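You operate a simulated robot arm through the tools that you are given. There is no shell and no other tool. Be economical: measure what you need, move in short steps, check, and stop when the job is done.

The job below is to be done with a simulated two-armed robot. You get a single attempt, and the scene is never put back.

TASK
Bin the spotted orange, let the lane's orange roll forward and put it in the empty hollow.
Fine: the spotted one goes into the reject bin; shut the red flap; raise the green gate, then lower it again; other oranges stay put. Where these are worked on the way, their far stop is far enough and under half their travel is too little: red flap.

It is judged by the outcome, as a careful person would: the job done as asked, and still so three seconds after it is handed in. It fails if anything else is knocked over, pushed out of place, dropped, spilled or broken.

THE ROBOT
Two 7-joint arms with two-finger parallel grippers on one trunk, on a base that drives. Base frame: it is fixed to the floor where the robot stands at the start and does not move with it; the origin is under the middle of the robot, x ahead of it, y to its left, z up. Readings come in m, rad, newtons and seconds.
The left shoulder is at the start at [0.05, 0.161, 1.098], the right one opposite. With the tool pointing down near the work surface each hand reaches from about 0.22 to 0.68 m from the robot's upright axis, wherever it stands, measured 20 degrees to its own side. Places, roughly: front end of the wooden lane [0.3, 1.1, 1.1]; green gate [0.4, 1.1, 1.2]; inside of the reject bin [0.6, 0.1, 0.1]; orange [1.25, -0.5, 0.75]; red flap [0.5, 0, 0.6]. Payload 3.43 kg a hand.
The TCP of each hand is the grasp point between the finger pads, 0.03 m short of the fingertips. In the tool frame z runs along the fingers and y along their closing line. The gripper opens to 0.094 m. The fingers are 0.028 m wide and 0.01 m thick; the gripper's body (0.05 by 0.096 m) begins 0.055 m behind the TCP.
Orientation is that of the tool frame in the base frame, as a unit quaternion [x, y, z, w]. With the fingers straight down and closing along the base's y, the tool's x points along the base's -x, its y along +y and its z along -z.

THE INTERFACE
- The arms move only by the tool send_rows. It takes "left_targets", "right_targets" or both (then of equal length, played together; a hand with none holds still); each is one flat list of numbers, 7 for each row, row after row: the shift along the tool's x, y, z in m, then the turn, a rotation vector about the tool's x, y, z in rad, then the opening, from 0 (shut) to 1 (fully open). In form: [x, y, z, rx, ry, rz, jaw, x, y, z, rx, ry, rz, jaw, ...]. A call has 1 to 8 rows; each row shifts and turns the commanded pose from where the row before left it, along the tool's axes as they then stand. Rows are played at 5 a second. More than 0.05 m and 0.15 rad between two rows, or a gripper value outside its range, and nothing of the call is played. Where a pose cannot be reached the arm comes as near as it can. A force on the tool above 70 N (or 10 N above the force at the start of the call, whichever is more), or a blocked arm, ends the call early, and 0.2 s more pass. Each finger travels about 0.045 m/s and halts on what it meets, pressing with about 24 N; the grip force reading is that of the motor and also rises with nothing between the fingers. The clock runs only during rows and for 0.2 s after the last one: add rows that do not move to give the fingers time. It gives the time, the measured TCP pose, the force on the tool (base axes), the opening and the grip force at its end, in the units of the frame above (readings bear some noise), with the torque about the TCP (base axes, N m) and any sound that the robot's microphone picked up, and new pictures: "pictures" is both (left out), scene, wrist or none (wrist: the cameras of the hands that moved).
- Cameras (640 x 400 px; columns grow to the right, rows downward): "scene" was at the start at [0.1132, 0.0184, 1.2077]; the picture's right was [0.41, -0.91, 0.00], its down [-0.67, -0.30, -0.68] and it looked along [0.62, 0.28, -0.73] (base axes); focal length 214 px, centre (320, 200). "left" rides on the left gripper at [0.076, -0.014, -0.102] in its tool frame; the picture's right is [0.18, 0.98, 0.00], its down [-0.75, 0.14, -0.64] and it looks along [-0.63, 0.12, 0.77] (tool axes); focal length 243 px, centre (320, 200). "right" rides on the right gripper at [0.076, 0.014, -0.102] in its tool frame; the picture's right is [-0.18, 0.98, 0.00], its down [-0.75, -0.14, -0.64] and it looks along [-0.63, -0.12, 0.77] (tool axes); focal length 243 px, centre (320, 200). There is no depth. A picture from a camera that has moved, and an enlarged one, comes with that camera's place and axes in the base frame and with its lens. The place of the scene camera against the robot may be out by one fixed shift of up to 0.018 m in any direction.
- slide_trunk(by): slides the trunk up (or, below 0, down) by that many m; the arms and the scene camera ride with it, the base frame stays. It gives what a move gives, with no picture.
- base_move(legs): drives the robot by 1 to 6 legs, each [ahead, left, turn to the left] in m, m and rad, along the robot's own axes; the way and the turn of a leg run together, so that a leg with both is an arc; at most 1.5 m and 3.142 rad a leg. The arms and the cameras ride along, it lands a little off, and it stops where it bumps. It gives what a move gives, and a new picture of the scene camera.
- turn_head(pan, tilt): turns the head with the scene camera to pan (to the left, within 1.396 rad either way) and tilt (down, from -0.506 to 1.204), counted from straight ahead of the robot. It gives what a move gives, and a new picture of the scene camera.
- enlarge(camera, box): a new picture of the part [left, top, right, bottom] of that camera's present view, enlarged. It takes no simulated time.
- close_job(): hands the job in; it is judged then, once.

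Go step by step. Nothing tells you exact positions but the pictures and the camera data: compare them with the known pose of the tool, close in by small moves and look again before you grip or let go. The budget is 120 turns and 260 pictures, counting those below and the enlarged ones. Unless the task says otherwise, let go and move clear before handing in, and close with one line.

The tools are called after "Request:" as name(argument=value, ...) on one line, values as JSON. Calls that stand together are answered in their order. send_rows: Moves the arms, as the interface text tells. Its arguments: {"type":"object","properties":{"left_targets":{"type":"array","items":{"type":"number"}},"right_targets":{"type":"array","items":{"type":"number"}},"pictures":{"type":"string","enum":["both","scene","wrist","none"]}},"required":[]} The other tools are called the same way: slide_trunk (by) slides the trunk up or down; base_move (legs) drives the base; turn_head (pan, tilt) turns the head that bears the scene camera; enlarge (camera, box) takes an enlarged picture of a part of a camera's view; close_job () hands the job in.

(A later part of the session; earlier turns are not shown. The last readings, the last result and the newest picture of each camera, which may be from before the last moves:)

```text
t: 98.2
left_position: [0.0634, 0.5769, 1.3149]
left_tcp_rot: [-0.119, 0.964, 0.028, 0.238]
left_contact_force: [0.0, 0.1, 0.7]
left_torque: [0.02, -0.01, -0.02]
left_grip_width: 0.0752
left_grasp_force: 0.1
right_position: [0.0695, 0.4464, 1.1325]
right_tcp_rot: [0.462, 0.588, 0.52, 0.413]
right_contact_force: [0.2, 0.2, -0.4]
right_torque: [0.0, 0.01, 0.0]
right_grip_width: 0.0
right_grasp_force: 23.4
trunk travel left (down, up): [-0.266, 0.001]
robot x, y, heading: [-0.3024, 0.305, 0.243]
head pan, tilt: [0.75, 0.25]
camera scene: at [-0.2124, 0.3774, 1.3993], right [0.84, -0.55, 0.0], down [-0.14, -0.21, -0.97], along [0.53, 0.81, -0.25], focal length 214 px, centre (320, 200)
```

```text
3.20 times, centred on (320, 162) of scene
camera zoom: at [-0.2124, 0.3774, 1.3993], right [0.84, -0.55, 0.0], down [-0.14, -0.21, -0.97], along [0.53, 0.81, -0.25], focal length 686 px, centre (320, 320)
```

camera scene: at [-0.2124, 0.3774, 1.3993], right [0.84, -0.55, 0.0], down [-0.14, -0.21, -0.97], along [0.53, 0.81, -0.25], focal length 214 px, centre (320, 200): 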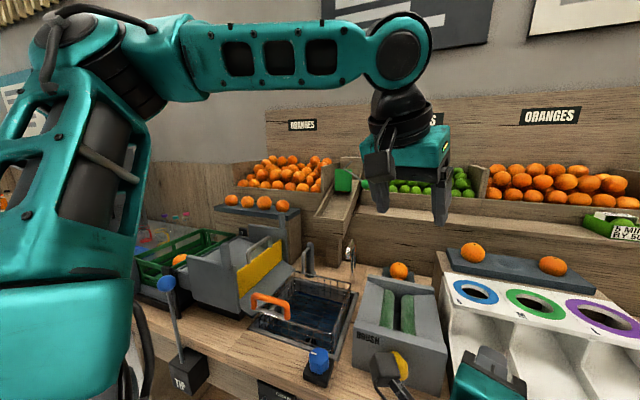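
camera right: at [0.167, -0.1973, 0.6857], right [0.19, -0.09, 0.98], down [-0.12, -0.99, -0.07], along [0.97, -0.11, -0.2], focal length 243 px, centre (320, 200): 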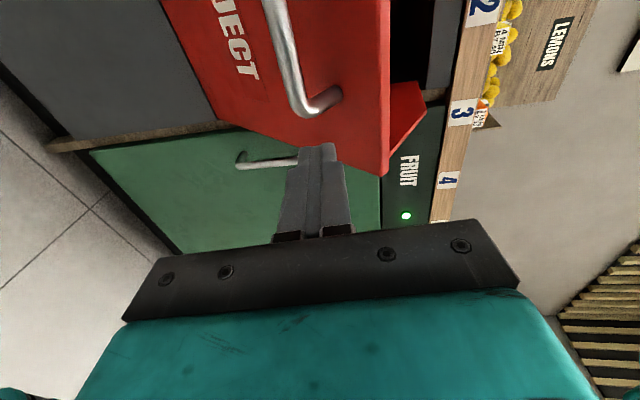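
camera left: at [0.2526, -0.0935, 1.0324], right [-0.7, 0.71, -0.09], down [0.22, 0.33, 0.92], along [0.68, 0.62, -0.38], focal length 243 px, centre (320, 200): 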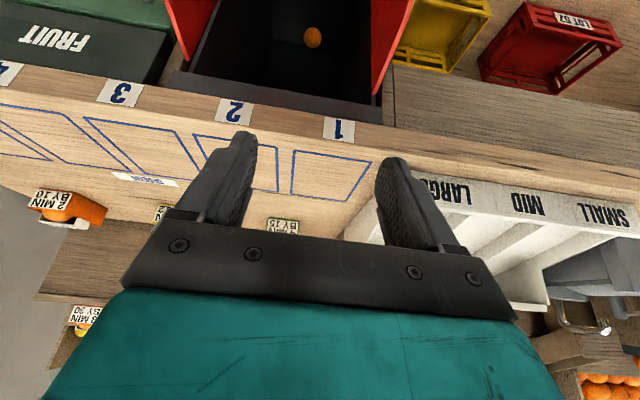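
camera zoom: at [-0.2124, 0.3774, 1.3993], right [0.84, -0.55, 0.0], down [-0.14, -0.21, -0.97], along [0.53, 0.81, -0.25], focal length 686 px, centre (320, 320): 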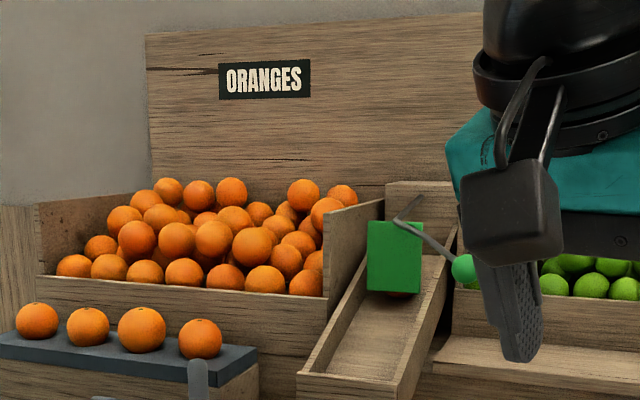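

Request:
send_rows(left_targets=[0, 0, 0, -0.055, 0, -0.103, 0.5, 0, 0, 0, -0.055, 0, -0.103, 0.5, 0, 0, 0, -0.055, 0, -0.103, 0.5, 0, 0, 0, 0, -0.15, 0, 0.5, 0, 0, 0, 0, -0.15, 0, 0.5, 0, 0, 0, 0, -0.15, 0, 0.5, 0, 0, 0, 0, -0.15, 0, 0.5], pictures="wrist")

```text
t: 99.8
left_position: [0.065, 0.5767, 1.3153]
left_tcp_rot: [-0.251, 0.819, 0.151, 0.494]
left_contact_force: [-0.6, 0.6, -0.6]
left_torque: [-0.02, 0.02, -0.01]
left_grip_width: 0.0469
left_grasp_force: 0.2
right_position: [0.0698, 0.4485, 1.1312]
right_tcp_rot: [0.463, 0.588, 0.519, 0.413]
right_contact_force: [0.3, -0.6, 0.3]
right_torque: [0.0, -0.04, -0.01]
right_grip_width: 0.0
right_grasp_force: 24.3
trunk travel left (down, up): [-0.266, 0.001]
robot x, y, heading: [-0.3044, 0.3024, 0.242]
head pan, tilt: [0.75, 0.25]
camera left: at [-0.032, 0.4941, 1.2952], right [-0.62, 0.77, -0.16], down [-0.26, 0.0, 0.97], along [0.74, 0.64, 0.2], focal length 243 px, centre (320, 200)
```

left: 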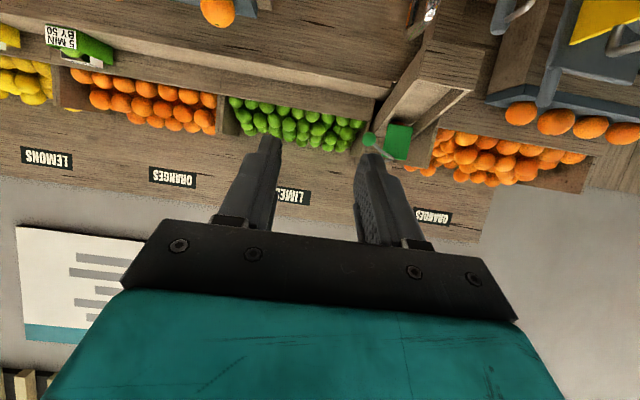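

Request:
base_move(legs=[[0.12, 0.047, 0]])

Request:
enlarge(camera="left", box=[320, 60, 480, 160])

```text
t: 101.1
left_position: [0.1691, 0.6524, 1.3139]
left_tcp_rot: [-0.251, 0.819, 0.151, 0.492]
left_contact_force: [-0.1, -0.5, -0.4]
left_torque: [-0.03, -0.01, 0.01]
left_grip_width: 0.0469
left_grasp_force: 0.1
right_position: [0.1744, 0.5221, 1.1305]
right_tcp_rot: [0.462, 0.59, 0.519, 0.412]
right_contact_force: [0.7, 1.0, -0.5]
right_torque: [-0.03, -0.01, -0.01]
right_grip_width: 0.0
right_grasp_force: 24.2
trunk travel left (down, up): [-0.266, 0.001]
robot x, y, heading: [-0.2009, 0.3741, 0.243]
head pan, tilt: [0.75, 0.25]
camera scene: at [-0.1081, 0.4522, 1.3992], right [0.84, -0.54, 0.0], down [-0.14, -0.21, -0.97], along [0.53, 0.81, -0.25], focal length 214 px, centre (320, 200)
```

scene: 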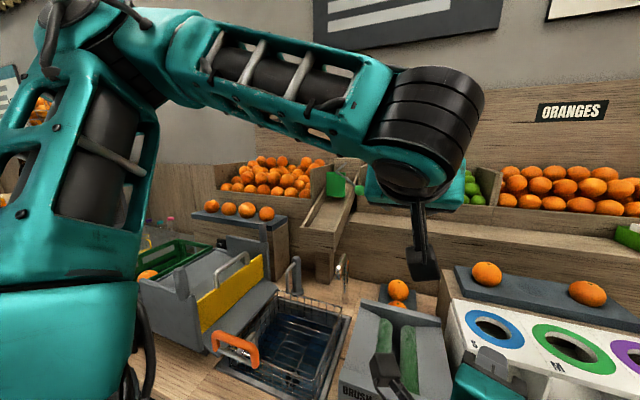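

```text
4.00 times, centred on (400, 110) of left
camera zoom: at [0.0719, 0.5691, 1.2951], right [-0.62, 0.77, -0.16], down [-0.26, 0.0, 0.97], along [0.74, 0.64, 0.2], focal length 970 px, centre (0, 560)
```

zoom: 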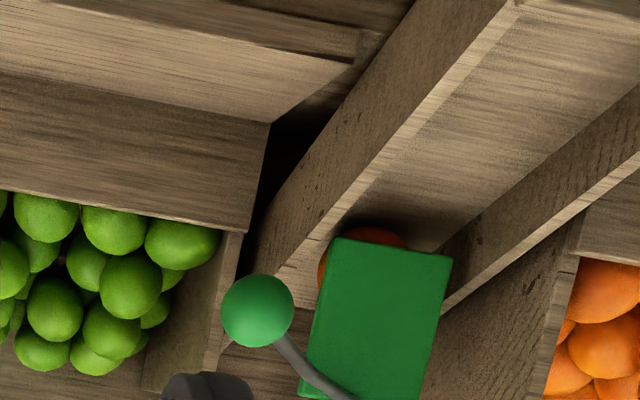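

I'll bring the left hand in front of the knob.

Request:
send_rows(left_targets=[-0.021, 0.029, 0.044, 0, 0, 0, 0.7, -0.021, 0.029, 0.044, 0, 0, 0, 0.7, -0.021, 0.029, 0.044, 0, 0, 0, 0.7, -0.021, 0.029, 0.044, 0, 0, 0, 0.7, -0.021, 0.028, 0.044, 0, 0, 0, 0.7], pictures="both")

```text
refused: row 1 steps farther than a row can; nothing moved
```

Request:
send_rows(left_targets=[-0.018, 0.024, 0.037, 0, 0, 0, 0.7, -0.018, 0.024, 0.037, 0, 0, 0, 0.7, -0.018, 0.024, 0.037, 0, 0, 0, 0.7, -0.018, 0.024, 0.037, 0, 0, 0, 0.7, -0.018, 0.024, 0.037, 0, 0, 0, 0.7, -0.015, 0.024, 0.035, 0, 0, 0, 0.7], pictures="both")

```text
t: 102.5
left_position: [0.2901, 0.9101, 1.3051]
left_tcp_rot: [-0.251, 0.82, 0.151, 0.492]
left_contact_force: [0.2, 0.3, 0.1]
left_torque: [0.02, -0.03, -0.02]
left_grip_width: 0.0659
left_grasp_force: 0.0
right_position: [0.1739, 0.5234, 1.1323]
right_tcp_rot: [0.462, 0.59, 0.519, 0.412]
right_contact_force: [0.2, 0.5, -0.6]
right_torque: [-0.01, -0.01, 0.04]
right_grip_width: 0.0
right_grasp_force: 23.5
trunk travel left (down, up): [-0.266, 0.001]
robot x, y, heading: [-0.1998, 0.3793, 0.246]
head pan, tilt: [0.75, 0.25]
camera scene: at [-0.1085, 0.4523, 1.3992], right [0.84, -0.54, 0.0], down [-0.14, -0.21, -0.97], along [0.53, 0.81, -0.25], focal length 214 px, centre (320, 200)
camera left: at [0.1931, 0.8259, 1.2852], right [-0.62, 0.77, -0.16], down [-0.26, 0.0, 0.97], along [0.74, 0.64, 0.2], focal length 243 px, centre (320, 200)
```

scene: 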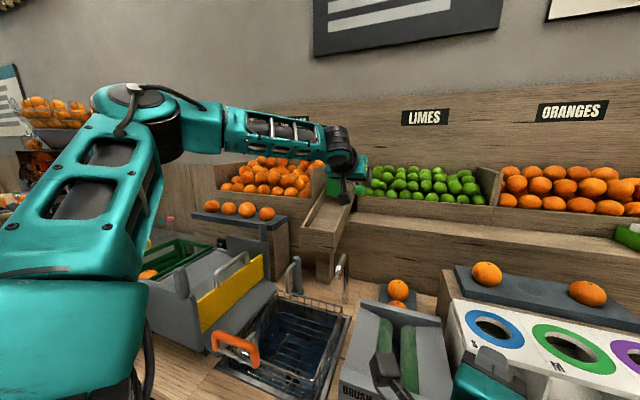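
left: 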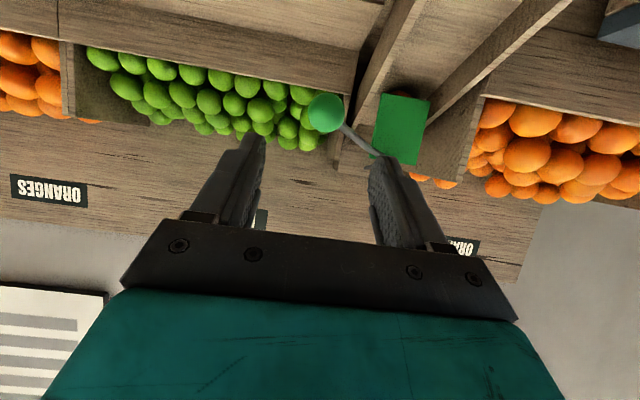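

Request:
send_rows(left_targets=[-0.001, 0.001, 0.03, 0, 0, 0, 0.7, -0.001, 0.001, 0.03, 0, 0, 0, 0.7, -0.001, 0.001, 0.03, 0, 0, 0, 0.7], pictures="wrist")

```text
t: 103.3
left_position: [0.3565, 0.9568, 1.2641]
left_tcp_rot: [-0.251, 0.82, 0.151, 0.492]
left_contact_force: [0.4, -0.1, 0.1]
left_torque: [-0.01, 0.0, 0.0]
left_grip_width: 0.0659
left_grasp_force: 0.1
right_position: [0.1738, 0.5221, 1.1311]
right_tcp_rot: [0.462, 0.589, 0.519, 0.412]
right_contact_force: [-0.7, 0.6, -0.8]
right_torque: [-0.02, -0.01, 0.0]
right_grip_width: 0.0
right_grasp_force: 23.5
trunk travel left (down, up): [-0.266, 0.001]
robot x, y, heading: [-0.1989, 0.378, 0.242]
head pan, tilt: [0.75, 0.25]
camera left: at [0.2584, 0.8735, 1.2448], right [-0.62, 0.77, -0.16], down [-0.26, 0.0, 0.97], along [0.74, 0.64, 0.2], focal length 243 px, centre (320, 200)
```

left: 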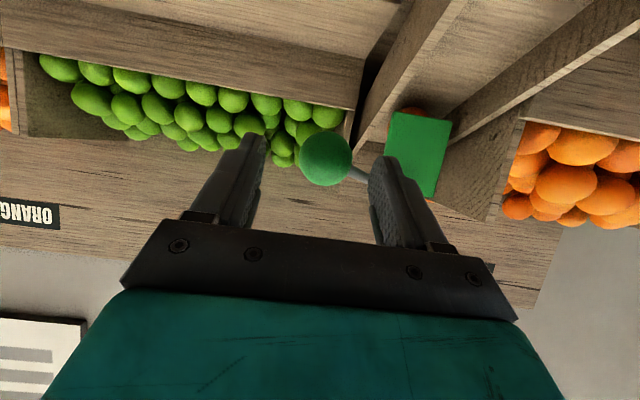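

Request:
send_rows(left_targets=[-0.002, 0.003, 0.015, 0, 0, 0, 0.7, 0, 0, 0, 0, 0, 0, 0.25, 0, 0, 0, 0, 0, 0, 0.25, 0, 0, 0, 0, 0, 0, 0.25], pictures="wrist")

```text
t: 104.3
left_position: [0.3633, 0.9681, 1.2597]
left_tcp_rot: [-0.252, 0.819, 0.151, 0.493]
left_contact_force: [-2.7, 3.0, 0.7]
left_torque: [0.15, -0.06, 0.1]
left_grip_width: 0.0352
left_grasp_force: 35.9
right_position: [0.1737, 0.5229, 1.1322]
right_tcp_rot: [0.462, 0.589, 0.519, 0.412]
right_contact_force: [-0.1, 0.1, -0.6]
right_torque: [0.0, -0.02, -0.02]
right_grip_width: 0.0001
right_grasp_force: 24.2
trunk travel left (down, up): [-0.266, 0.001]
robot x, y, heading: [-0.1982, 0.3768, 0.244]
head pan, tilt: [0.75, 0.25]
camera left: at [0.2664, 0.8842, 1.2407], right [-0.62, 0.76, -0.16], down [-0.26, 0.0, 0.97], along [0.74, 0.65, 0.2], focal length 243 px, centre (320, 200)
```

left: 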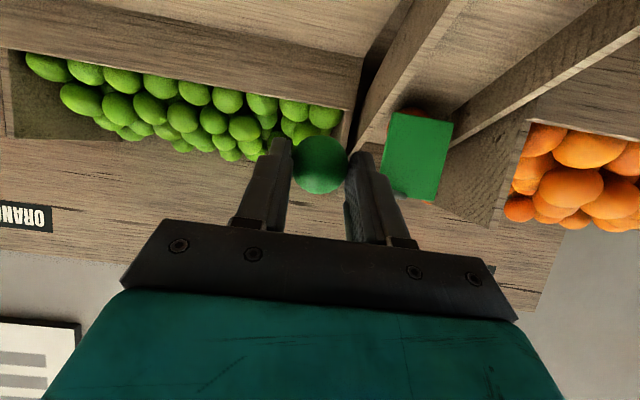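

Knob gripped. Lifting gently and watching forces.

Request:
send_rows(left_targets=[-0.0132, 0, -0.007, 0, 0, 0, 0.25, -0.0132, 0, -0.007, 0, 0, 0, 0.25], pictures="both")

```text
t: 104.9
left_position: [0.3618, 0.9655, 1.2912]
left_tcp_rot: [-0.253, 0.82, 0.151, 0.491]
left_contact_force: [-16.1, -5.9, -7.0]
left_torque: [-0.81, 1.2, 0.17]
left_grip_width: 0.0351
left_grasp_force: 45.4
right_position: [0.1703, 0.5226, 1.1322]
right_tcp_rot: [0.461, 0.589, 0.52, 0.413]
right_contact_force: [-0.1, 0.6, 0.1]
right_torque: [-0.01, -0.02, 0.0]
right_grip_width: 0.0
right_grasp_force: 24.0
trunk travel left (down, up): [-0.266, 0.001]
robot x, y, heading: [-0.1963, 0.3752, 0.247]
head pan, tilt: [0.75, 0.25]
camera scene: at [-0.1112, 0.4514, 1.3994], right [0.84, -0.54, 0.0], down [-0.13, -0.21, -0.97], along [0.53, 0.81, -0.25], focal length 214 px, centre (320, 200)
camera left: at [0.2644, 0.8826, 1.2708], right [-0.63, 0.76, -0.16], down [-0.25, 0.0, 0.97], along [0.74, 0.65, 0.2], focal length 243 px, centre (320, 200)
```

scene: 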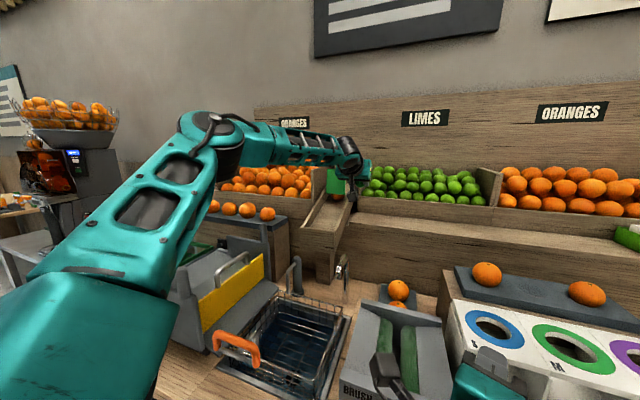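
left: 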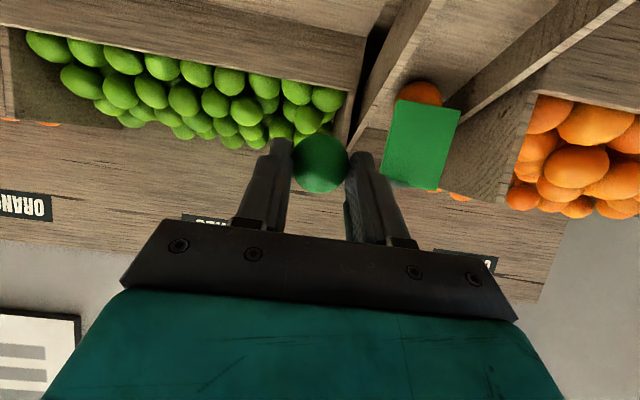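

The gate is lifting; the orange shows below it. Continuing.

Request:
send_rows(left_targets=[-0.011, 0, -0.011, 0, 0, 0, 0.25, -0.012, 0, -0.009, 0, 0, 0, 0.25, -0.0132, 0, -0.008, 0, 0, 0, 0.25], pictures="wrist")

```text
t: 105.7
left_position: [0.3598, 0.9645, 1.3341]
left_tcp_rot: [-0.252, 0.819, 0.151, 0.492]
left_contact_force: [9.8, 11.7, -4.6]
left_torque: [-0.43, 0.68, 0.28]
left_grip_width: 0.0345
left_grasp_force: 45.5
right_position: [0.1756, 0.5239, 1.1306]
right_tcp_rot: [0.463, 0.59, 0.518, 0.412]
right_contact_force: [-0.2, -0.6, -0.1]
right_torque: [-0.01, 0.0, 0.02]
right_grip_width: 0.0003
right_grasp_force: 24.2
trunk travel left (down, up): [-0.266, 0.001]
robot x, y, heading: [-0.2, 0.3798, 0.246]
head pan, tilt: [0.75, 0.25]
camera left: at [0.2629, 0.8818, 1.3142], right [-0.62, 0.76, -0.16], down [-0.26, 0.0, 0.97], along [0.74, 0.64, 0.2], focal length 243 px, centre (320, 200)
```

left: 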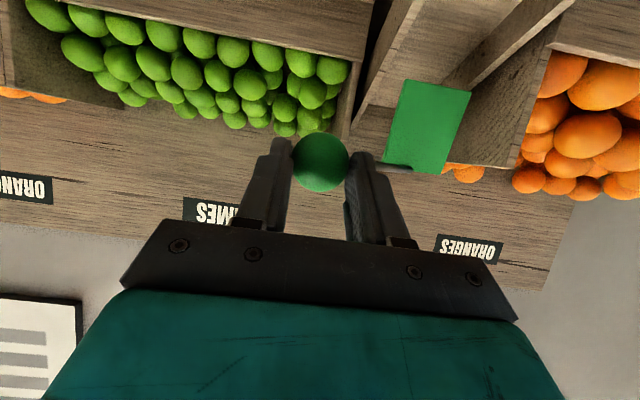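

Request:
enlarge(camera="scene", box=[270, 140, 390, 215])

Request:
enlarge(camera="left", box=[320, 0, 560, 150])

```text
5.33 times, centred on (330, 178) of scene
camera zoom: at [-0.1064, 0.4544, 1.3989], right [0.84, -0.55, 0.0], down [-0.14, -0.21, -0.97], along [0.53, 0.81, -0.25], focal length 1144 px, centre (267, 320)
```

zoom: 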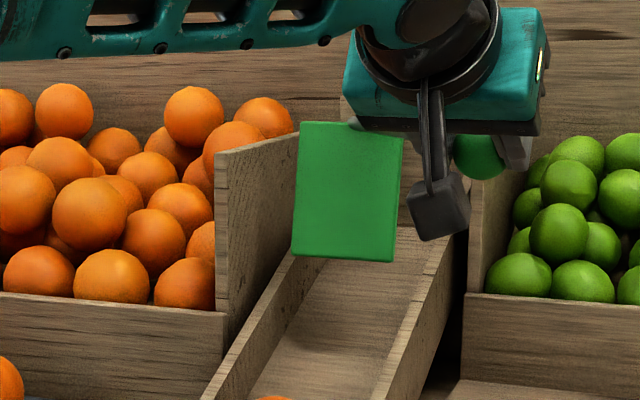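

```text
2.67 times, centred on (440, 75) of left
camera zoom: at [0.2629, 0.8818, 1.3142], right [-0.62, 0.76, -0.16], down [-0.26, 0.0, 0.97], along [0.74, 0.64, 0.2], focal length 647 px, centre (0, 533)
```

zoom: 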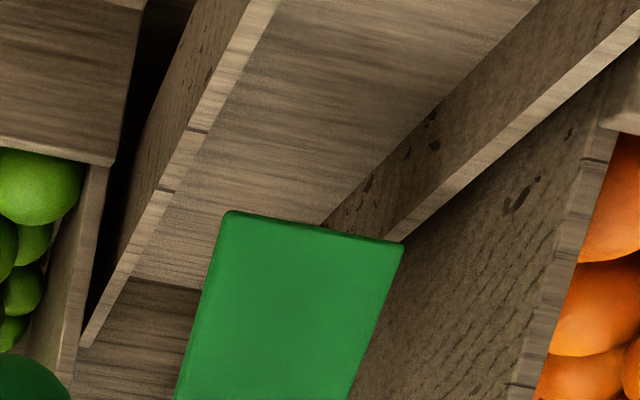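

The orange has rolled to the front. I'll lift a touch more for certainty, then lower the gate back to its start.

Request:
send_rows(left_targets=[-0.0155, 0, -0.003, 0, 0, 0, 0.25, -0.0155, 0, -0.003, 0, 0, 0, 0.25], pictures="scene")

Request:
enlarge(camera="scene", box=[270, 150, 390, 225])

```text
t: 106.3
left_position: [0.3624, 0.9662, 1.3669]
left_tcp_rot: [-0.252, 0.819, 0.151, 0.492]
left_contact_force: [-17.2, -5.0, -9.7]
left_torque: [-0.09, 0.22, 0.38]
left_grip_width: 0.0348
left_grasp_force: 45.0
right_position: [0.1715, 0.5227, 1.132]
right_tcp_rot: [0.461, 0.589, 0.519, 0.413]
right_contact_force: [0.2, -0.2, 0.4]
right_torque: [0.02, -0.04, 0.0]
right_grip_width: 0.0
right_grasp_force: 23.6
trunk travel left (down, up): [-0.266, 0.001]
robot x, y, heading: [-0.1978, 0.3785, 0.244]
head pan, tilt: [0.75, 0.25]
camera scene: at [-0.1117, 0.4516, 1.3993], right [0.84, -0.54, 0.0], down [-0.13, -0.21, -0.97], along [0.53, 0.81, -0.25], focal length 214 px, centre (320, 200)
```

scene: 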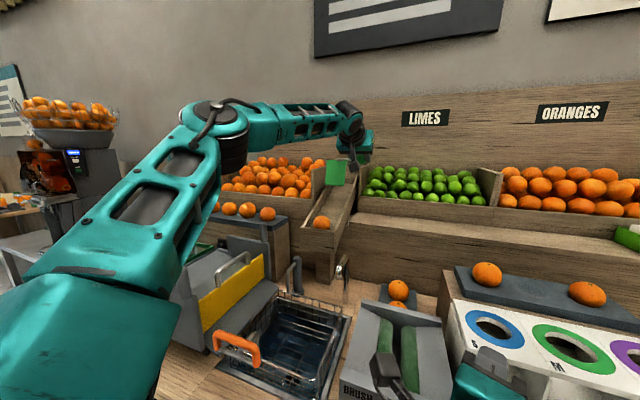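

```text
5.33 times, centred on (330, 188) of scene
camera zoom: at [-0.1117, 0.4516, 1.3993], right [0.84, -0.54, 0.0], down [-0.13, -0.21, -0.97], along [0.53, 0.81, -0.25], focal length 1144 px, centre (267, 267)
```

zoom: 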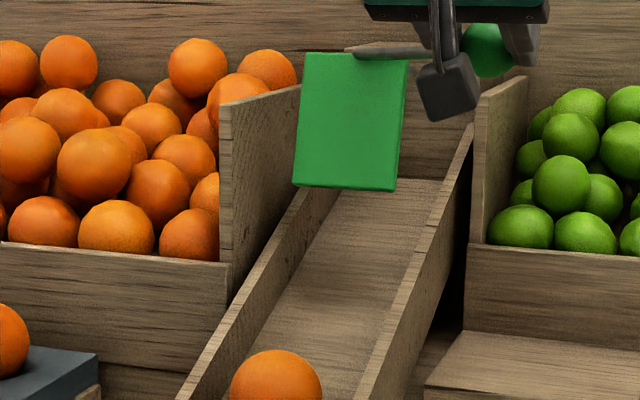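

The gate plate slides up cleanly and the orange waits at the lip. Now I lower it the same distance.

Request:
send_rows(left_targets=[0.0155, 0, 0.003, 0, 0, 0, 0.25, 0.0155, 0, 0.003, 0, 0, 0, 0.25, 0.0132, 0, 0.008, 0, 0, 0, 0.25, 0.012, 0, 0.009, 0, 0, 0, 0.25, 0.011, 0, 0.011, 0, 0, 0, 0.25, 0.0132, 0, 0.007, 0, 0, 0, 0.25, 0.0132, 0, 0.007, 0, 0, 0, 0.25], pictures="wrist")

Request:
enlarge(camera="scene", box=[270, 150, 390, 225])

```text
t: 107.9
left_position: [0.3639, 0.9676, 1.2605]
left_tcp_rot: [-0.252, 0.818, 0.151, 0.494]
left_contact_force: [-0.8, 11.6, 7.4]
left_torque: [0.02, 0.44, 0.0]
left_grip_width: 0.0349
left_grasp_force: 45.2
right_position: [0.1726, 0.5229, 1.1328]
right_tcp_rot: [0.461, 0.589, 0.52, 0.412]
right_contact_force: [-0.8, 0.6, 0.9]
right_torque: [-0.01, -0.01, -0.02]
right_grip_width: 0.0
right_grasp_force: 24.2
trunk travel left (down, up): [-0.266, 0.001]
robot x, y, heading: [-0.2003, 0.375, 0.244]
head pan, tilt: [0.75, 0.25]
camera left: at [0.2669, 0.8845, 1.241], right [-0.62, 0.76, -0.16], down [-0.26, 0.0, 0.97], along [0.74, 0.65, 0.2], focal length 243 px, centre (320, 200)
```

left: 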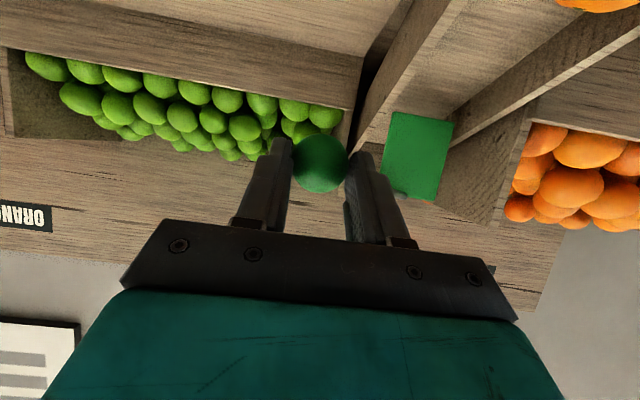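

```text
5.33 times, centred on (330, 188) of scene
camera zoom: at [-0.1097, 0.4527, 1.3995], right [0.84, -0.55, 0.0], down [-0.13, -0.21, -0.97], along [0.53, 0.81, -0.25], focal length 1144 px, centre (267, 267)
```

zoom: 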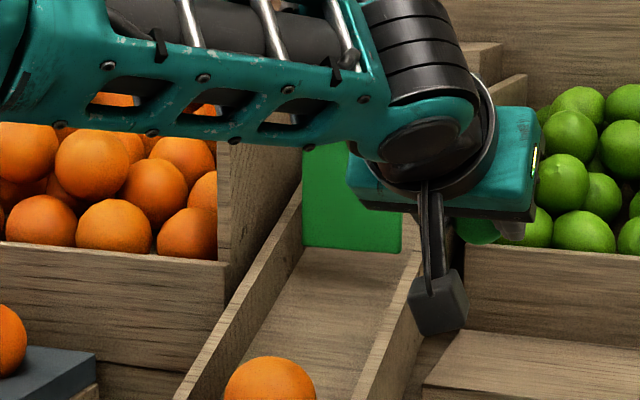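

The gate is back down. I release the knob, back off along the tool axis, and look at the orange at the lip.

Request:
send_rows(left_targets=[0, 0, 0, 0, 0, 0, 0.6, 0, 0, 0, 0, 0, 0, 0.6, 0, 0, -0.03, 0, 0, 0, 0.6, 0, 0, -0.045, 0, 0, 0, 0.7, 0, 0, -0.045, 0, 0, 0, 0.95, 0.02, 0.04, -0.02, 0, 0, 0, 0.95, 0.02, 0.04, -0.02, 0, 0, 0, 0.95], pictures="both")

```text
t: 109.5
left_position: [0.1847, 0.9416, 1.2991]
left_tcp_rot: [-0.251, 0.819, 0.151, 0.493]
left_contact_force: [0.1, 0.1, 0.0]
left_torque: [0.03, 0.0, -0.02]
left_grip_width: 0.0894
left_grasp_force: 0.0
right_position: [0.1723, 0.5221, 1.1318]
right_tcp_rot: [0.462, 0.589, 0.519, 0.412]
right_contact_force: [0.5, -0.8, 0.1]
right_torque: [0.01, 0.02, 0.04]
right_grip_width: 0.0
right_grasp_force: 23.6
trunk travel left (down, up): [-0.266, 0.001]
robot x, y, heading: [-0.1941, 0.3809, 0.246]
head pan, tilt: [0.75, 0.25]
camera scene: at [-0.1099, 0.4521, 1.3994], right [0.84, -0.54, 0.0], down [-0.13, -0.21, -0.97], along [0.53, 0.81, -0.25], focal length 214 px, centre (320, 200)
camera left: at [0.088, 0.8586, 1.2795], right [-0.62, 0.77, -0.16], down [-0.26, 0.0, 0.97], along [0.74, 0.64, 0.2], focal length 243 px, centre (320, 200)
```

scene: 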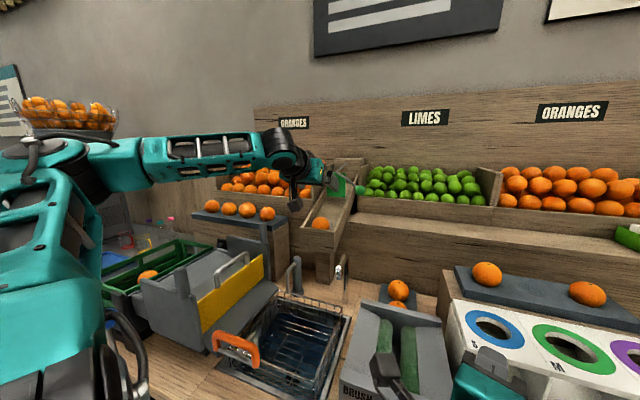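
left: 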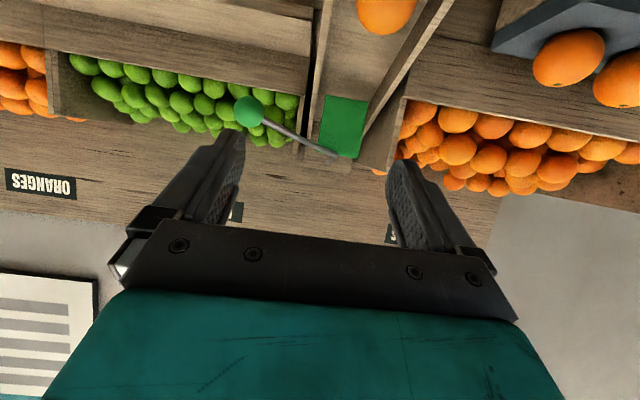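

Request:
send_rows(left_targets=[0, 0, 0, 0, 0.15, 0, 0.82, 0, 0, 0, 0, 0.15, 0, 0.82, 0, 0, 0, 0, 0.15, 0, 0.82, 0, 0, 0, 0, 0.1, 0, 0.82, -0.009, 0.012, 0.03, 0, 0, 0, 0.82, -0.009, 0.012, 0.02, 0, 0, 0, 0.82, -0.009, 0.012, 0.01, 0, 0, 0, 0.82], pictures="wrist")

Request:
enlarge(camera="scene", box=[260, 170, 380, 245])

```text
t: 111.1
left_position: [0.2122, 1.0028, 1.2625]
left_tcp_rot: [-0.283, 0.922, 0.077, 0.252]
left_contact_force: [-0.6, 0.3, -0.3]
left_torque: [0.01, 0.01, 0.03]
left_grip_width: 0.0771
left_grasp_force: 0.1
right_position: [0.1732, 0.5225, 1.1315]
right_tcp_rot: [0.461, 0.59, 0.519, 0.412]
right_contact_force: [-0.2, 0.9, -0.2]
right_torque: [0.04, 0.01, 0.0]
right_grip_width: 0.0
right_grasp_force: 24.1
trunk travel left (down, up): [-0.266, 0.001]
robot x, y, heading: [-0.2007, 0.3751, 0.248]
head pan, tilt: [0.75, 0.25]
camera left: at [0.1215, 0.9242, 1.3115], right [-0.68, 0.72, -0.09], down [0.19, 0.3, 0.94], along [0.71, 0.62, -0.34], focal length 243 px, centre (320, 200)
```

left: 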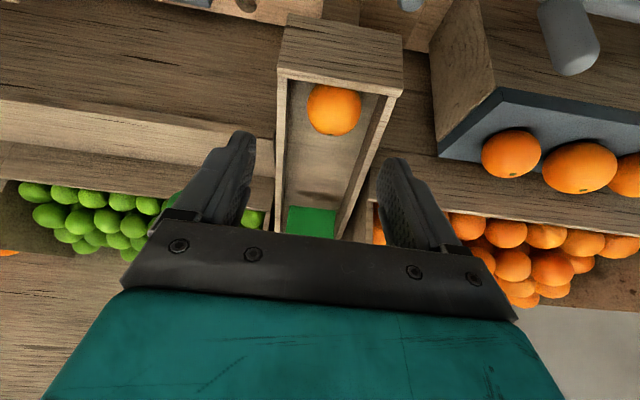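

```text
5.33 times, centred on (320, 208) of scene
camera zoom: at [-0.1087, 0.4521, 1.3992], right [0.84, -0.54, 0.0], down [-0.13, -0.21, -0.97], along [0.53, 0.81, -0.25], focal length 1144 px, centre (320, 160)
```

zoom: 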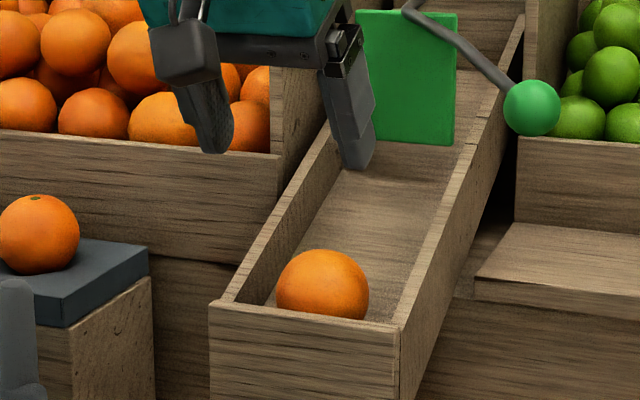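

Request:
send_rows(left_targets=[-0.008, 0.009, 0.03, 0, 0, 0, 0.82, -0.008, 0.009, 0.03, 0, 0, 0, 0.82, 0, 0, 0.03, 0, 0, 0, 0.82], pictures="wrist")

Request:
enlarge(camera="scene", box=[260, 170, 380, 245])

```text
t: 111.9
left_position: [0.2514, 1.0527, 1.1921]
left_tcp_rot: [-0.283, 0.922, 0.078, 0.253]
left_contact_force: [0.3, 0.5, 0.3]
left_torque: [-0.03, -0.01, -0.02]
left_grip_width: 0.0773
left_grasp_force: 0.0
right_position: [0.1736, 0.5213, 1.1313]
right_tcp_rot: [0.462, 0.589, 0.519, 0.412]
right_contact_force: [0.1, 0.4, 0.2]
right_torque: [0.01, 0.0, 0.0]
right_grip_width: 0.0
right_grasp_force: 23.7
trunk travel left (down, up): [-0.266, 0.001]
robot x, y, heading: [-0.1996, 0.3772, 0.242]
head pan, tilt: [0.75, 0.25]
camera left: at [0.1612, 0.9734, 1.2415], right [-0.68, 0.72, -0.09], down [0.19, 0.3, 0.94], along [0.71, 0.62, -0.34], focal length 243 px, centre (320, 200)
```

left: 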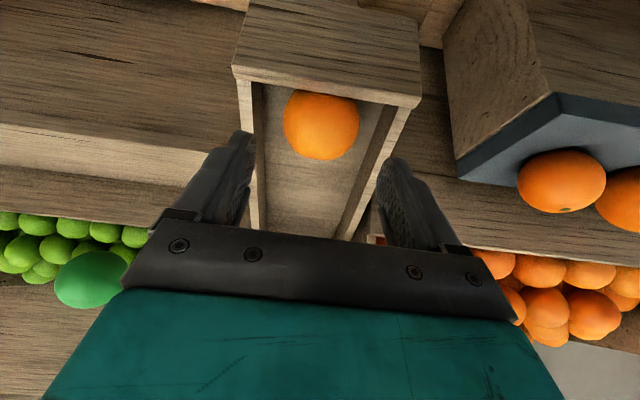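

```text
5.33 times, centred on (320, 208) of scene
camera zoom: at [-0.1083, 0.4521, 1.3992], right [0.84, -0.54, 0.0], down [-0.14, -0.21, -0.97], along [0.53, 0.81, -0.25], focal length 1144 px, centre (320, 160)
```

zoom: 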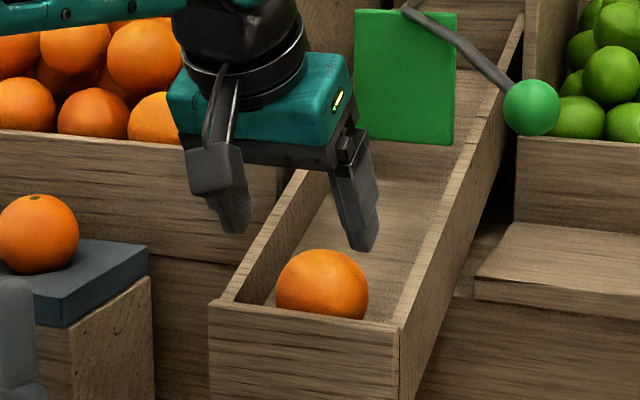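

Request:
send_rows(left_targets=[-0.0045, 0.001, 0.02, 0, 0, 0, 0.77, 0, 0, 0.025, 0, 0, 0, 0.77], pictures="wrist")

Request:
enlarge(camera="left", box=[200, 50, 440, 200])

Request:
enlarge(camera="scene", box=[260, 170, 380, 245])

```text
t: 112.5
left_position: [0.2717, 1.0653, 1.156]
left_tcp_rot: [-0.283, 0.922, 0.078, 0.252]
left_contact_force: [-0.1, -0.5, 0.5]
left_torque: [0.0, 0.01, 0.02]
left_grip_width: 0.0725
left_grasp_force: 0.0
right_position: [0.1738, 0.5215, 1.1309]
right_tcp_rot: [0.462, 0.59, 0.519, 0.412]
right_contact_force: [-1.2, -0.2, 0.5]
right_torque: [0.0, -0.02, 0.01]
right_grip_width: 0.0002
right_grasp_force: 23.7
trunk travel left (down, up): [-0.266, 0.001]
robot x, y, heading: [-0.1972, 0.3787, 0.246]
head pan, tilt: [0.75, 0.25]
camera left: at [0.1824, 0.9877, 1.2051], right [-0.68, 0.72, -0.09], down [0.19, 0.3, 0.94], along [0.71, 0.62, -0.34], focal length 243 px, centre (320, 200)
```

left: 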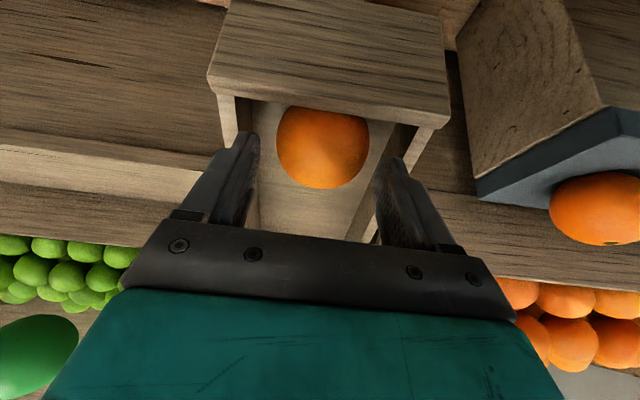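

```text
2.67 times, centred on (320, 125) of left
camera zoom: at [0.1824, 0.9877, 1.2051], right [-0.68, 0.72, -0.09], down [0.19, 0.3, 0.94], along [0.71, 0.62, -0.34], focal length 647 px, centre (320, 400)
```

zoom: 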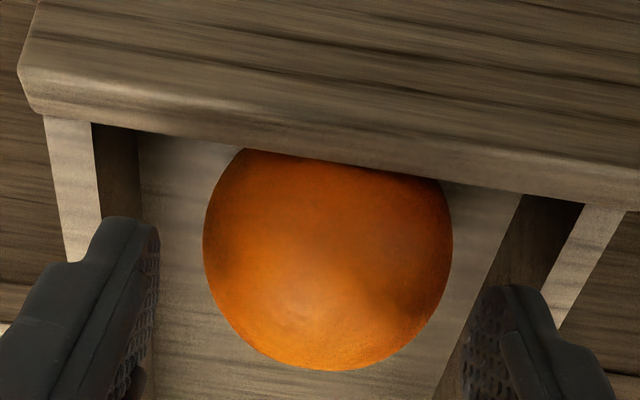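

```text
5.33 times, centred on (320, 208) of scene
camera zoom: at [-0.1087, 0.4518, 1.3993], right [0.84, -0.54, 0.0], down [-0.13, -0.21, -0.97], along [0.53, 0.81, -0.25], focal length 1144 px, centre (320, 160)
```

zoom: 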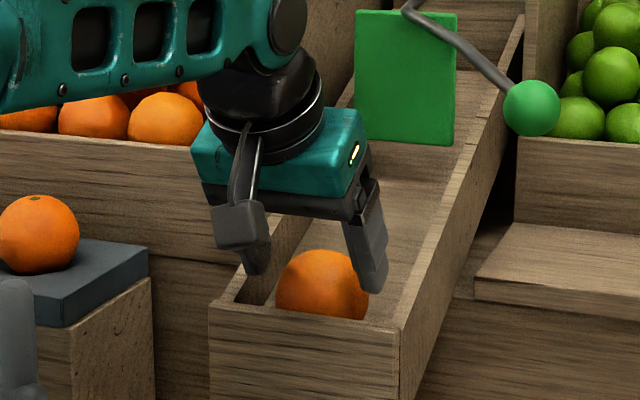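

Request:
send_rows(left_targets=[0, 0, 0.015, 0, 0, 0, 0.77, 0, 0, 0.013, 0, 0, 0, 0.77], pictures="wrist")

Request:
enlarge(camera="scene", box=[260, 170, 380, 245])

```text
t: 113.1
left_position: [0.2835, 1.0748, 1.1318]
left_tcp_rot: [-0.283, 0.922, 0.078, 0.252]
left_contact_force: [0.5, -0.1, -0.7]
left_torque: [-0.04, 0.01, -0.02]
left_grip_width: 0.0724
left_grasp_force: 0.0
right_position: [0.1741, 0.5218, 1.1323]
right_tcp_rot: [0.463, 0.589, 0.52, 0.411]
right_contact_force: [-0.4, -0.4, 0.1]
right_torque: [0.02, 0.0, 0.0]
right_grip_width: 0.0001
right_grasp_force: 23.6
trunk travel left (down, up): [-0.266, 0.001]
robot x, y, heading: [-0.2024, 0.3786, 0.243]
head pan, tilt: [0.75, 0.25]
camera left: at [0.1942, 0.9954, 1.1812], right [-0.68, 0.72, -0.09], down [0.19, 0.3, 0.94], along [0.71, 0.62, -0.34], focal length 243 px, centre (320, 200)
```

left: 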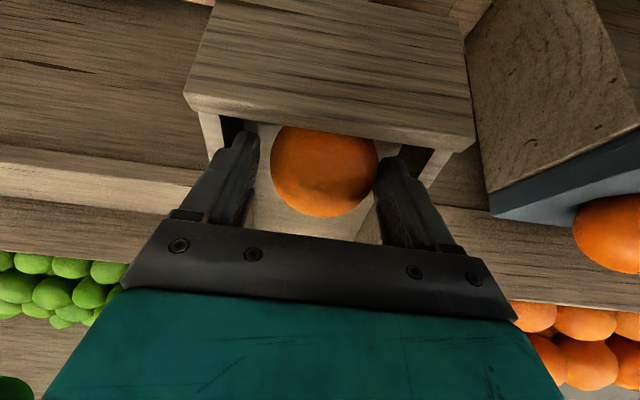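

```text
5.33 times, centred on (320, 208) of scene
camera zoom: at [-0.1087, 0.4512, 1.3993], right [0.84, -0.55, 0.0], down [-0.13, -0.21, -0.97], along [0.53, 0.81, -0.25], focal length 1144 px, centre (320, 160)
```

zoom: 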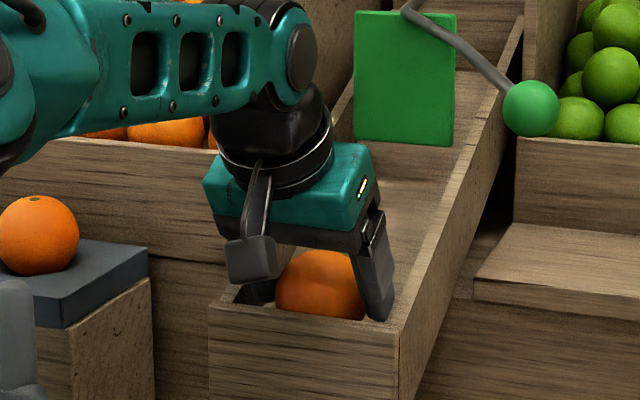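

Request:
send_rows(left_targets=[0, 0, 0.011, 0, 0, 0, 0.77, 0, 0, 0, 0, 0, 0, 0.4, 0, 0, 0, 0, 0, 0, 0.4, 0, 0, 0, 0, 0, 0, 0.4], pictures="wrist")

```text
t: 114.1
left_position: [0.2855, 1.0729, 1.1231]
left_tcp_rot: [-0.282, 0.924, 0.073, 0.247]
left_contact_force: [1.5, 0.8, 1.3]
left_torque: [0.02, -0.04, 0.01]
left_grip_width: 0.0639
left_grasp_force: 23.6
left hand out of reach, approached as far as the arm can: row 1
right_position: [0.1741, 0.5222, 1.1314]
right_tcp_rot: [0.463, 0.588, 0.519, 0.412]
right_contact_force: [-0.5, 0.6, 0.4]
right_torque: [0.03, 0.0, -0.01]
right_grip_width: 0.0001
right_grasp_force: 24.6
trunk travel left (down, up): [-0.266, 0.001]
robot x, y, heading: [-0.1995, 0.3771, 0.242]
head pan, tilt: [0.75, 0.25]
camera left: at [0.1956, 0.9956, 1.1731], right [-0.68, 0.73, -0.1], down [0.2, 0.31, 0.93], along [0.71, 0.62, -0.35], focal length 243 px, centre (320, 200)
```

left: 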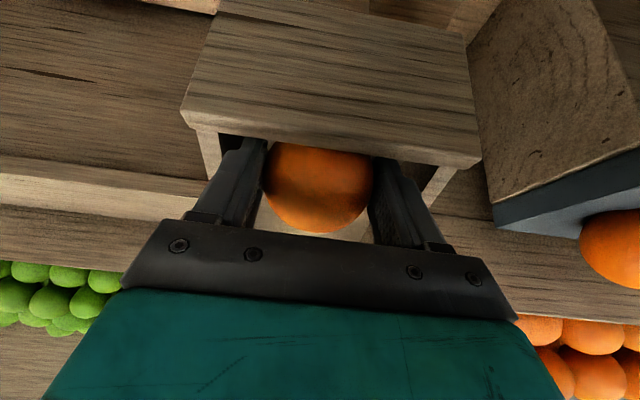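

Gripped at 0.064 m. Lifting slowly.

Request:
send_rows(left_targets=[-0.005, 0, -0.0086, 0, 0, 0, 0.4, -0.005, 0, -0.0086, 0, 0, 0, 0.4, -0.008, 0, -0.013, 0, 0, 0, 0.4, -0.01, 0, -0.017, 0, 0, 0, 0.4, -0.01, 0, -0.017, 0, 0, 0, 0.4, -0.01, 0, -0.017, 0, 0, 0, 0.4, -0.01, 0, -0.017, 0, 0, 0, 0.4], pictures="both")

```text
t: 115.7
left_position: [0.2852, 1.0751, 1.2169]
left_tcp_rot: [-0.283, 0.922, 0.078, 0.253]
left_contact_force: [-0.1, -0.3, -1.2]
left_torque: [-0.01, 0.01, 0.0]
left_grip_width: 0.064
left_grasp_force: 23.5
left hand out of reach, approached as far as the arm can: row 6, 7
right_position: [0.1727, 0.5213, 1.1312]
right_tcp_rot: [0.462, 0.589, 0.52, 0.412]
right_contact_force: [0.3, -0.6, 1.0]
right_torque: [0.03, 0.03, -0.02]
right_grip_width: 0.0
right_grasp_force: 23.3
trunk travel left (down, up): [-0.266, 0.001]
robot x, y, heading: [-0.202, 0.3784, 0.247]
head pan, tilt: [0.75, 0.25]
camera scene: at [-0.1089, 0.4517, 1.3993], right [0.84, -0.54, 0.0], down [-0.13, -0.21, -0.97], along [0.53, 0.81, -0.25], focal length 214 px, centre (320, 200)
camera left: at [0.1952, 0.9965, 1.2652], right [-0.68, 0.72, -0.09], down [0.19, 0.3, 0.94], along [0.71, 0.62, -0.34], focal length 243 px, centre (320, 200)
```

scene: 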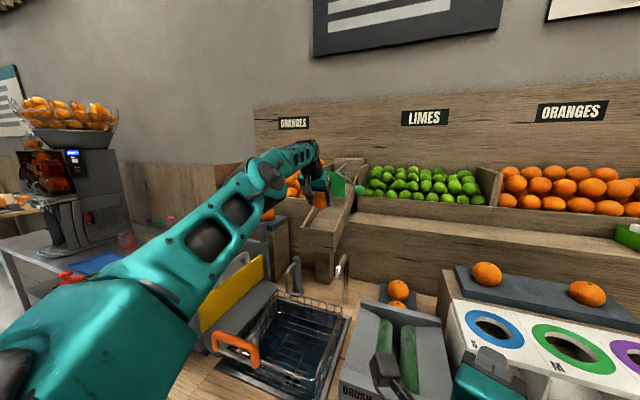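
left: 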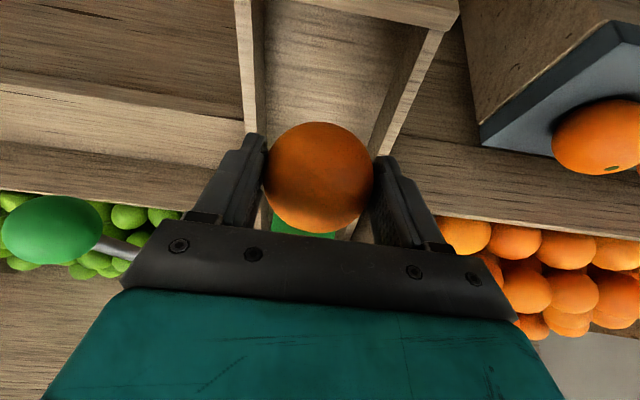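

The lane's orange is held. I'll back straight off, move across to the tray, and come in part-way.

Request:
base_move(legs=[[-0.233, -0.089, 0], [0.181, -0.4745, 0], [0.17, 0.065, 0]])

Request:
turn_head(pan=0.55, tilt=0.4)

```text
t: 121.2
left_position: [0.5171, 0.625, 1.215]
left_tcp_rot: [-0.285, 0.921, 0.077, 0.253]
left_contact_force: [0.9, 0.5, -2.4]
left_torque: [0.01, 0.01, -0.03]
left_grip_width: 0.0639
left_grasp_force: 23.6
right_position: [0.4081, 0.0709, 1.1311]
right_tcp_rot: [0.461, 0.591, 0.52, 0.411]
right_contact_force: [0.9, 0.2, -0.1]
right_torque: [-0.01, -0.01, 0.0]
right_grip_width: 0.0
right_grasp_force: 23.7
trunk travel left (down, up): [-0.266, 0.001]
robot x, y, heading: [0.036, -0.0749, 0.249]
head pan, tilt: [0.75, 0.25]
camera scene: at [0.1266, -0.0009, 1.3992], right [0.84, -0.54, 0.0], down [-0.13, -0.21, -0.97], along [0.52, 0.82, -0.25], focal length 214 px, centre (320, 200)
```

scene: 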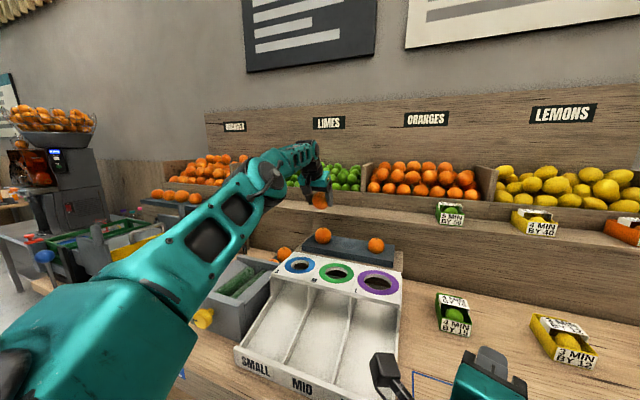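

```text
t: 121.9
left_position: [0.5158, 0.6238, 1.2158]
left_tcp_rot: [-0.285, 0.921, 0.078, 0.253]
left_contact_force: [0.8, -1.1, -1.1]
left_torque: [0.0, -0.01, 0.0]
left_grip_width: 0.0639
left_grasp_force: 23.5
right_position: [0.4062, 0.0707, 1.1318]
right_tcp_rot: [0.46, 0.59, 0.521, 0.411]
right_contact_force: [0.4, -0.1, 0.4]
right_torque: [0.02, -0.01, -0.03]
right_grip_width: 0.0
right_grasp_force: 23.5
trunk travel left (down, up): [-0.266, 0.001]
robot x, y, heading: [0.0351, -0.0767, 0.251]
head pan, tilt: [0.55, 0.4]
camera scene: at [0.1399, -0.0135, 1.3854], right [0.72, -0.7, 0.0], down [-0.27, -0.28, -0.92], along [0.64, 0.66, -0.39], focal length 214 px, centre (320, 200)
```

scene: 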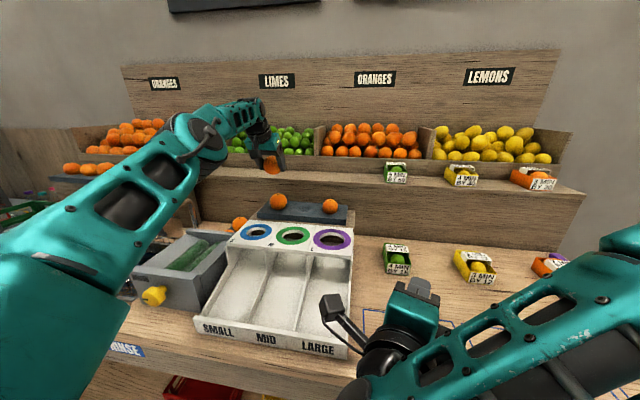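

Request:
send_rows(left_targets=[0.0175, -0.032, -0.01, 0, 0, 0, 0.4, 0.0175, -0.032, -0.01, 0, 0, 0, 0.4, 0.0175, -0.032, -0.01, 0, 0, 0, 0.4], pictures="none")

Request:
base_move(legs=[[0.0916, 0.0355, 0]])

Request:
slide_trunk(by=-0.05)

Request:
enlarge(camera="left", box=[0, 0, 640, 400])

```text
t: 122.7
left_position: [0.5209, 0.5101, 1.2158]
left_tcp_rot: [-0.286, 0.92, 0.08, 0.254]
left_contact_force: [-0.3, -0.2, -1.6]
left_torque: [-0.03, 0.01, 0.0]
left_grip_width: 0.064
left_grasp_force: 24.0
right_position: [0.4065, 0.0692, 1.1329]
right_tcp_rot: [0.46, 0.59, 0.521, 0.412]
right_contact_force: [1.2, 0.0, -0.4]
right_torque: [0.01, -0.02, 0.0]
right_grip_width: 0.0001
right_grasp_force: 24.2
trunk travel left (down, up): [-0.266, 0.001]
robot x, y, heading: [0.0346, -0.0768, 0.255]
head pan, tilt: [0.55, 0.4]
```

```text
t: 124.0
left_position: [0.5985, 0.5672, 1.215]
left_tcp_rot: [-0.285, 0.921, 0.079, 0.253]
left_contact_force: [-0.8, 0.1, -1.4]
left_torque: [0.02, -0.03, -0.03]
left_grip_width: 0.0638
left_grasp_force: 23.6
right_position: [0.4862, 0.1259, 1.1306]
right_tcp_rot: [0.461, 0.59, 0.52, 0.411]
right_contact_force: [-0.1, -0.1, -0.1]
right_torque: [0.01, 0.01, 0.03]
right_grip_width: 0.0001
right_grasp_force: 23.9
trunk travel left (down, up): [-0.266, 0.001]
robot x, y, heading: [0.1163, -0.0186, 0.251]
head pan, tilt: [0.55, 0.4]
stopped in leg 1: the robot was blocked; the commanded pose is now the measured one
camera scene: at [0.2175, 0.0421, 1.3855], right [0.72, -0.7, 0.0], down [-0.27, -0.28, -0.92], along [0.64, 0.66, -0.39], focal length 214 px, centre (320, 200)
```

scene: 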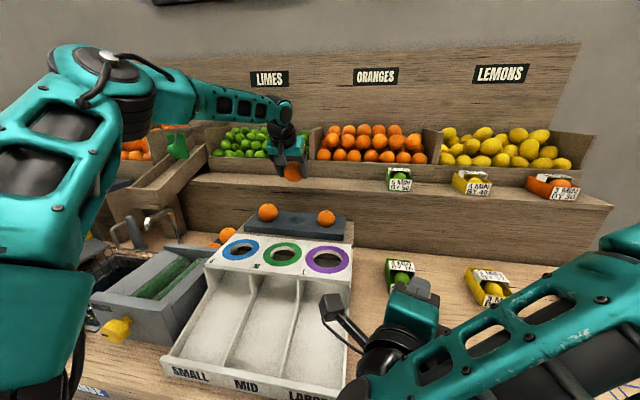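

```text
t: 125.0
left_position: [0.5998, 0.5679, 1.166]
left_tcp_rot: [-0.285, 0.921, 0.079, 0.252]
left_contact_force: [0.2, -0.5, -1.9]
left_torque: [-0.05, 0.0, -0.03]
left_grip_width: 0.0637
left_grasp_force: 24.5
right_position: [0.4859, 0.1264, 1.0825]
right_tcp_rot: [0.461, 0.59, 0.52, 0.412]
right_contact_force: [-0.3, 0.2, -0.5]
right_torque: [-0.04, 0.02, 0.02]
right_grip_width: 0.0
right_grasp_force: 23.8
trunk travel left (down, up): [-0.216, 0.051]
robot x, y, heading: [0.1124, -0.0179, 0.25]
head pan, tilt: [0.55, 0.4]
```

```text
1.00 times, centred on (320, 200) of left
camera zoom: at [0.5101, 0.488, 1.214], right [-0.69, 0.72, -0.09], down [0.18, 0.3, 0.94], along [0.7, 0.63, -0.34], focal length 243 px, centre (320, 200)
```

zoom: 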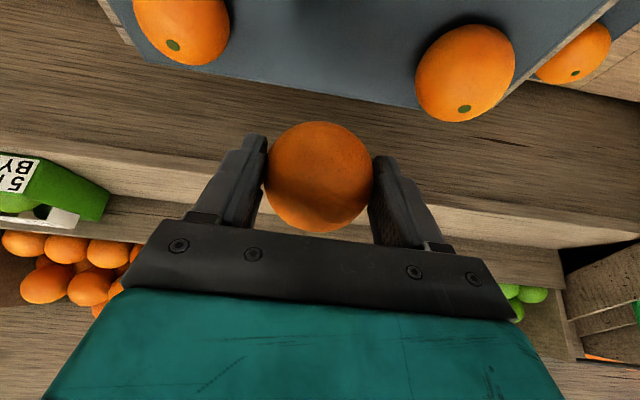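

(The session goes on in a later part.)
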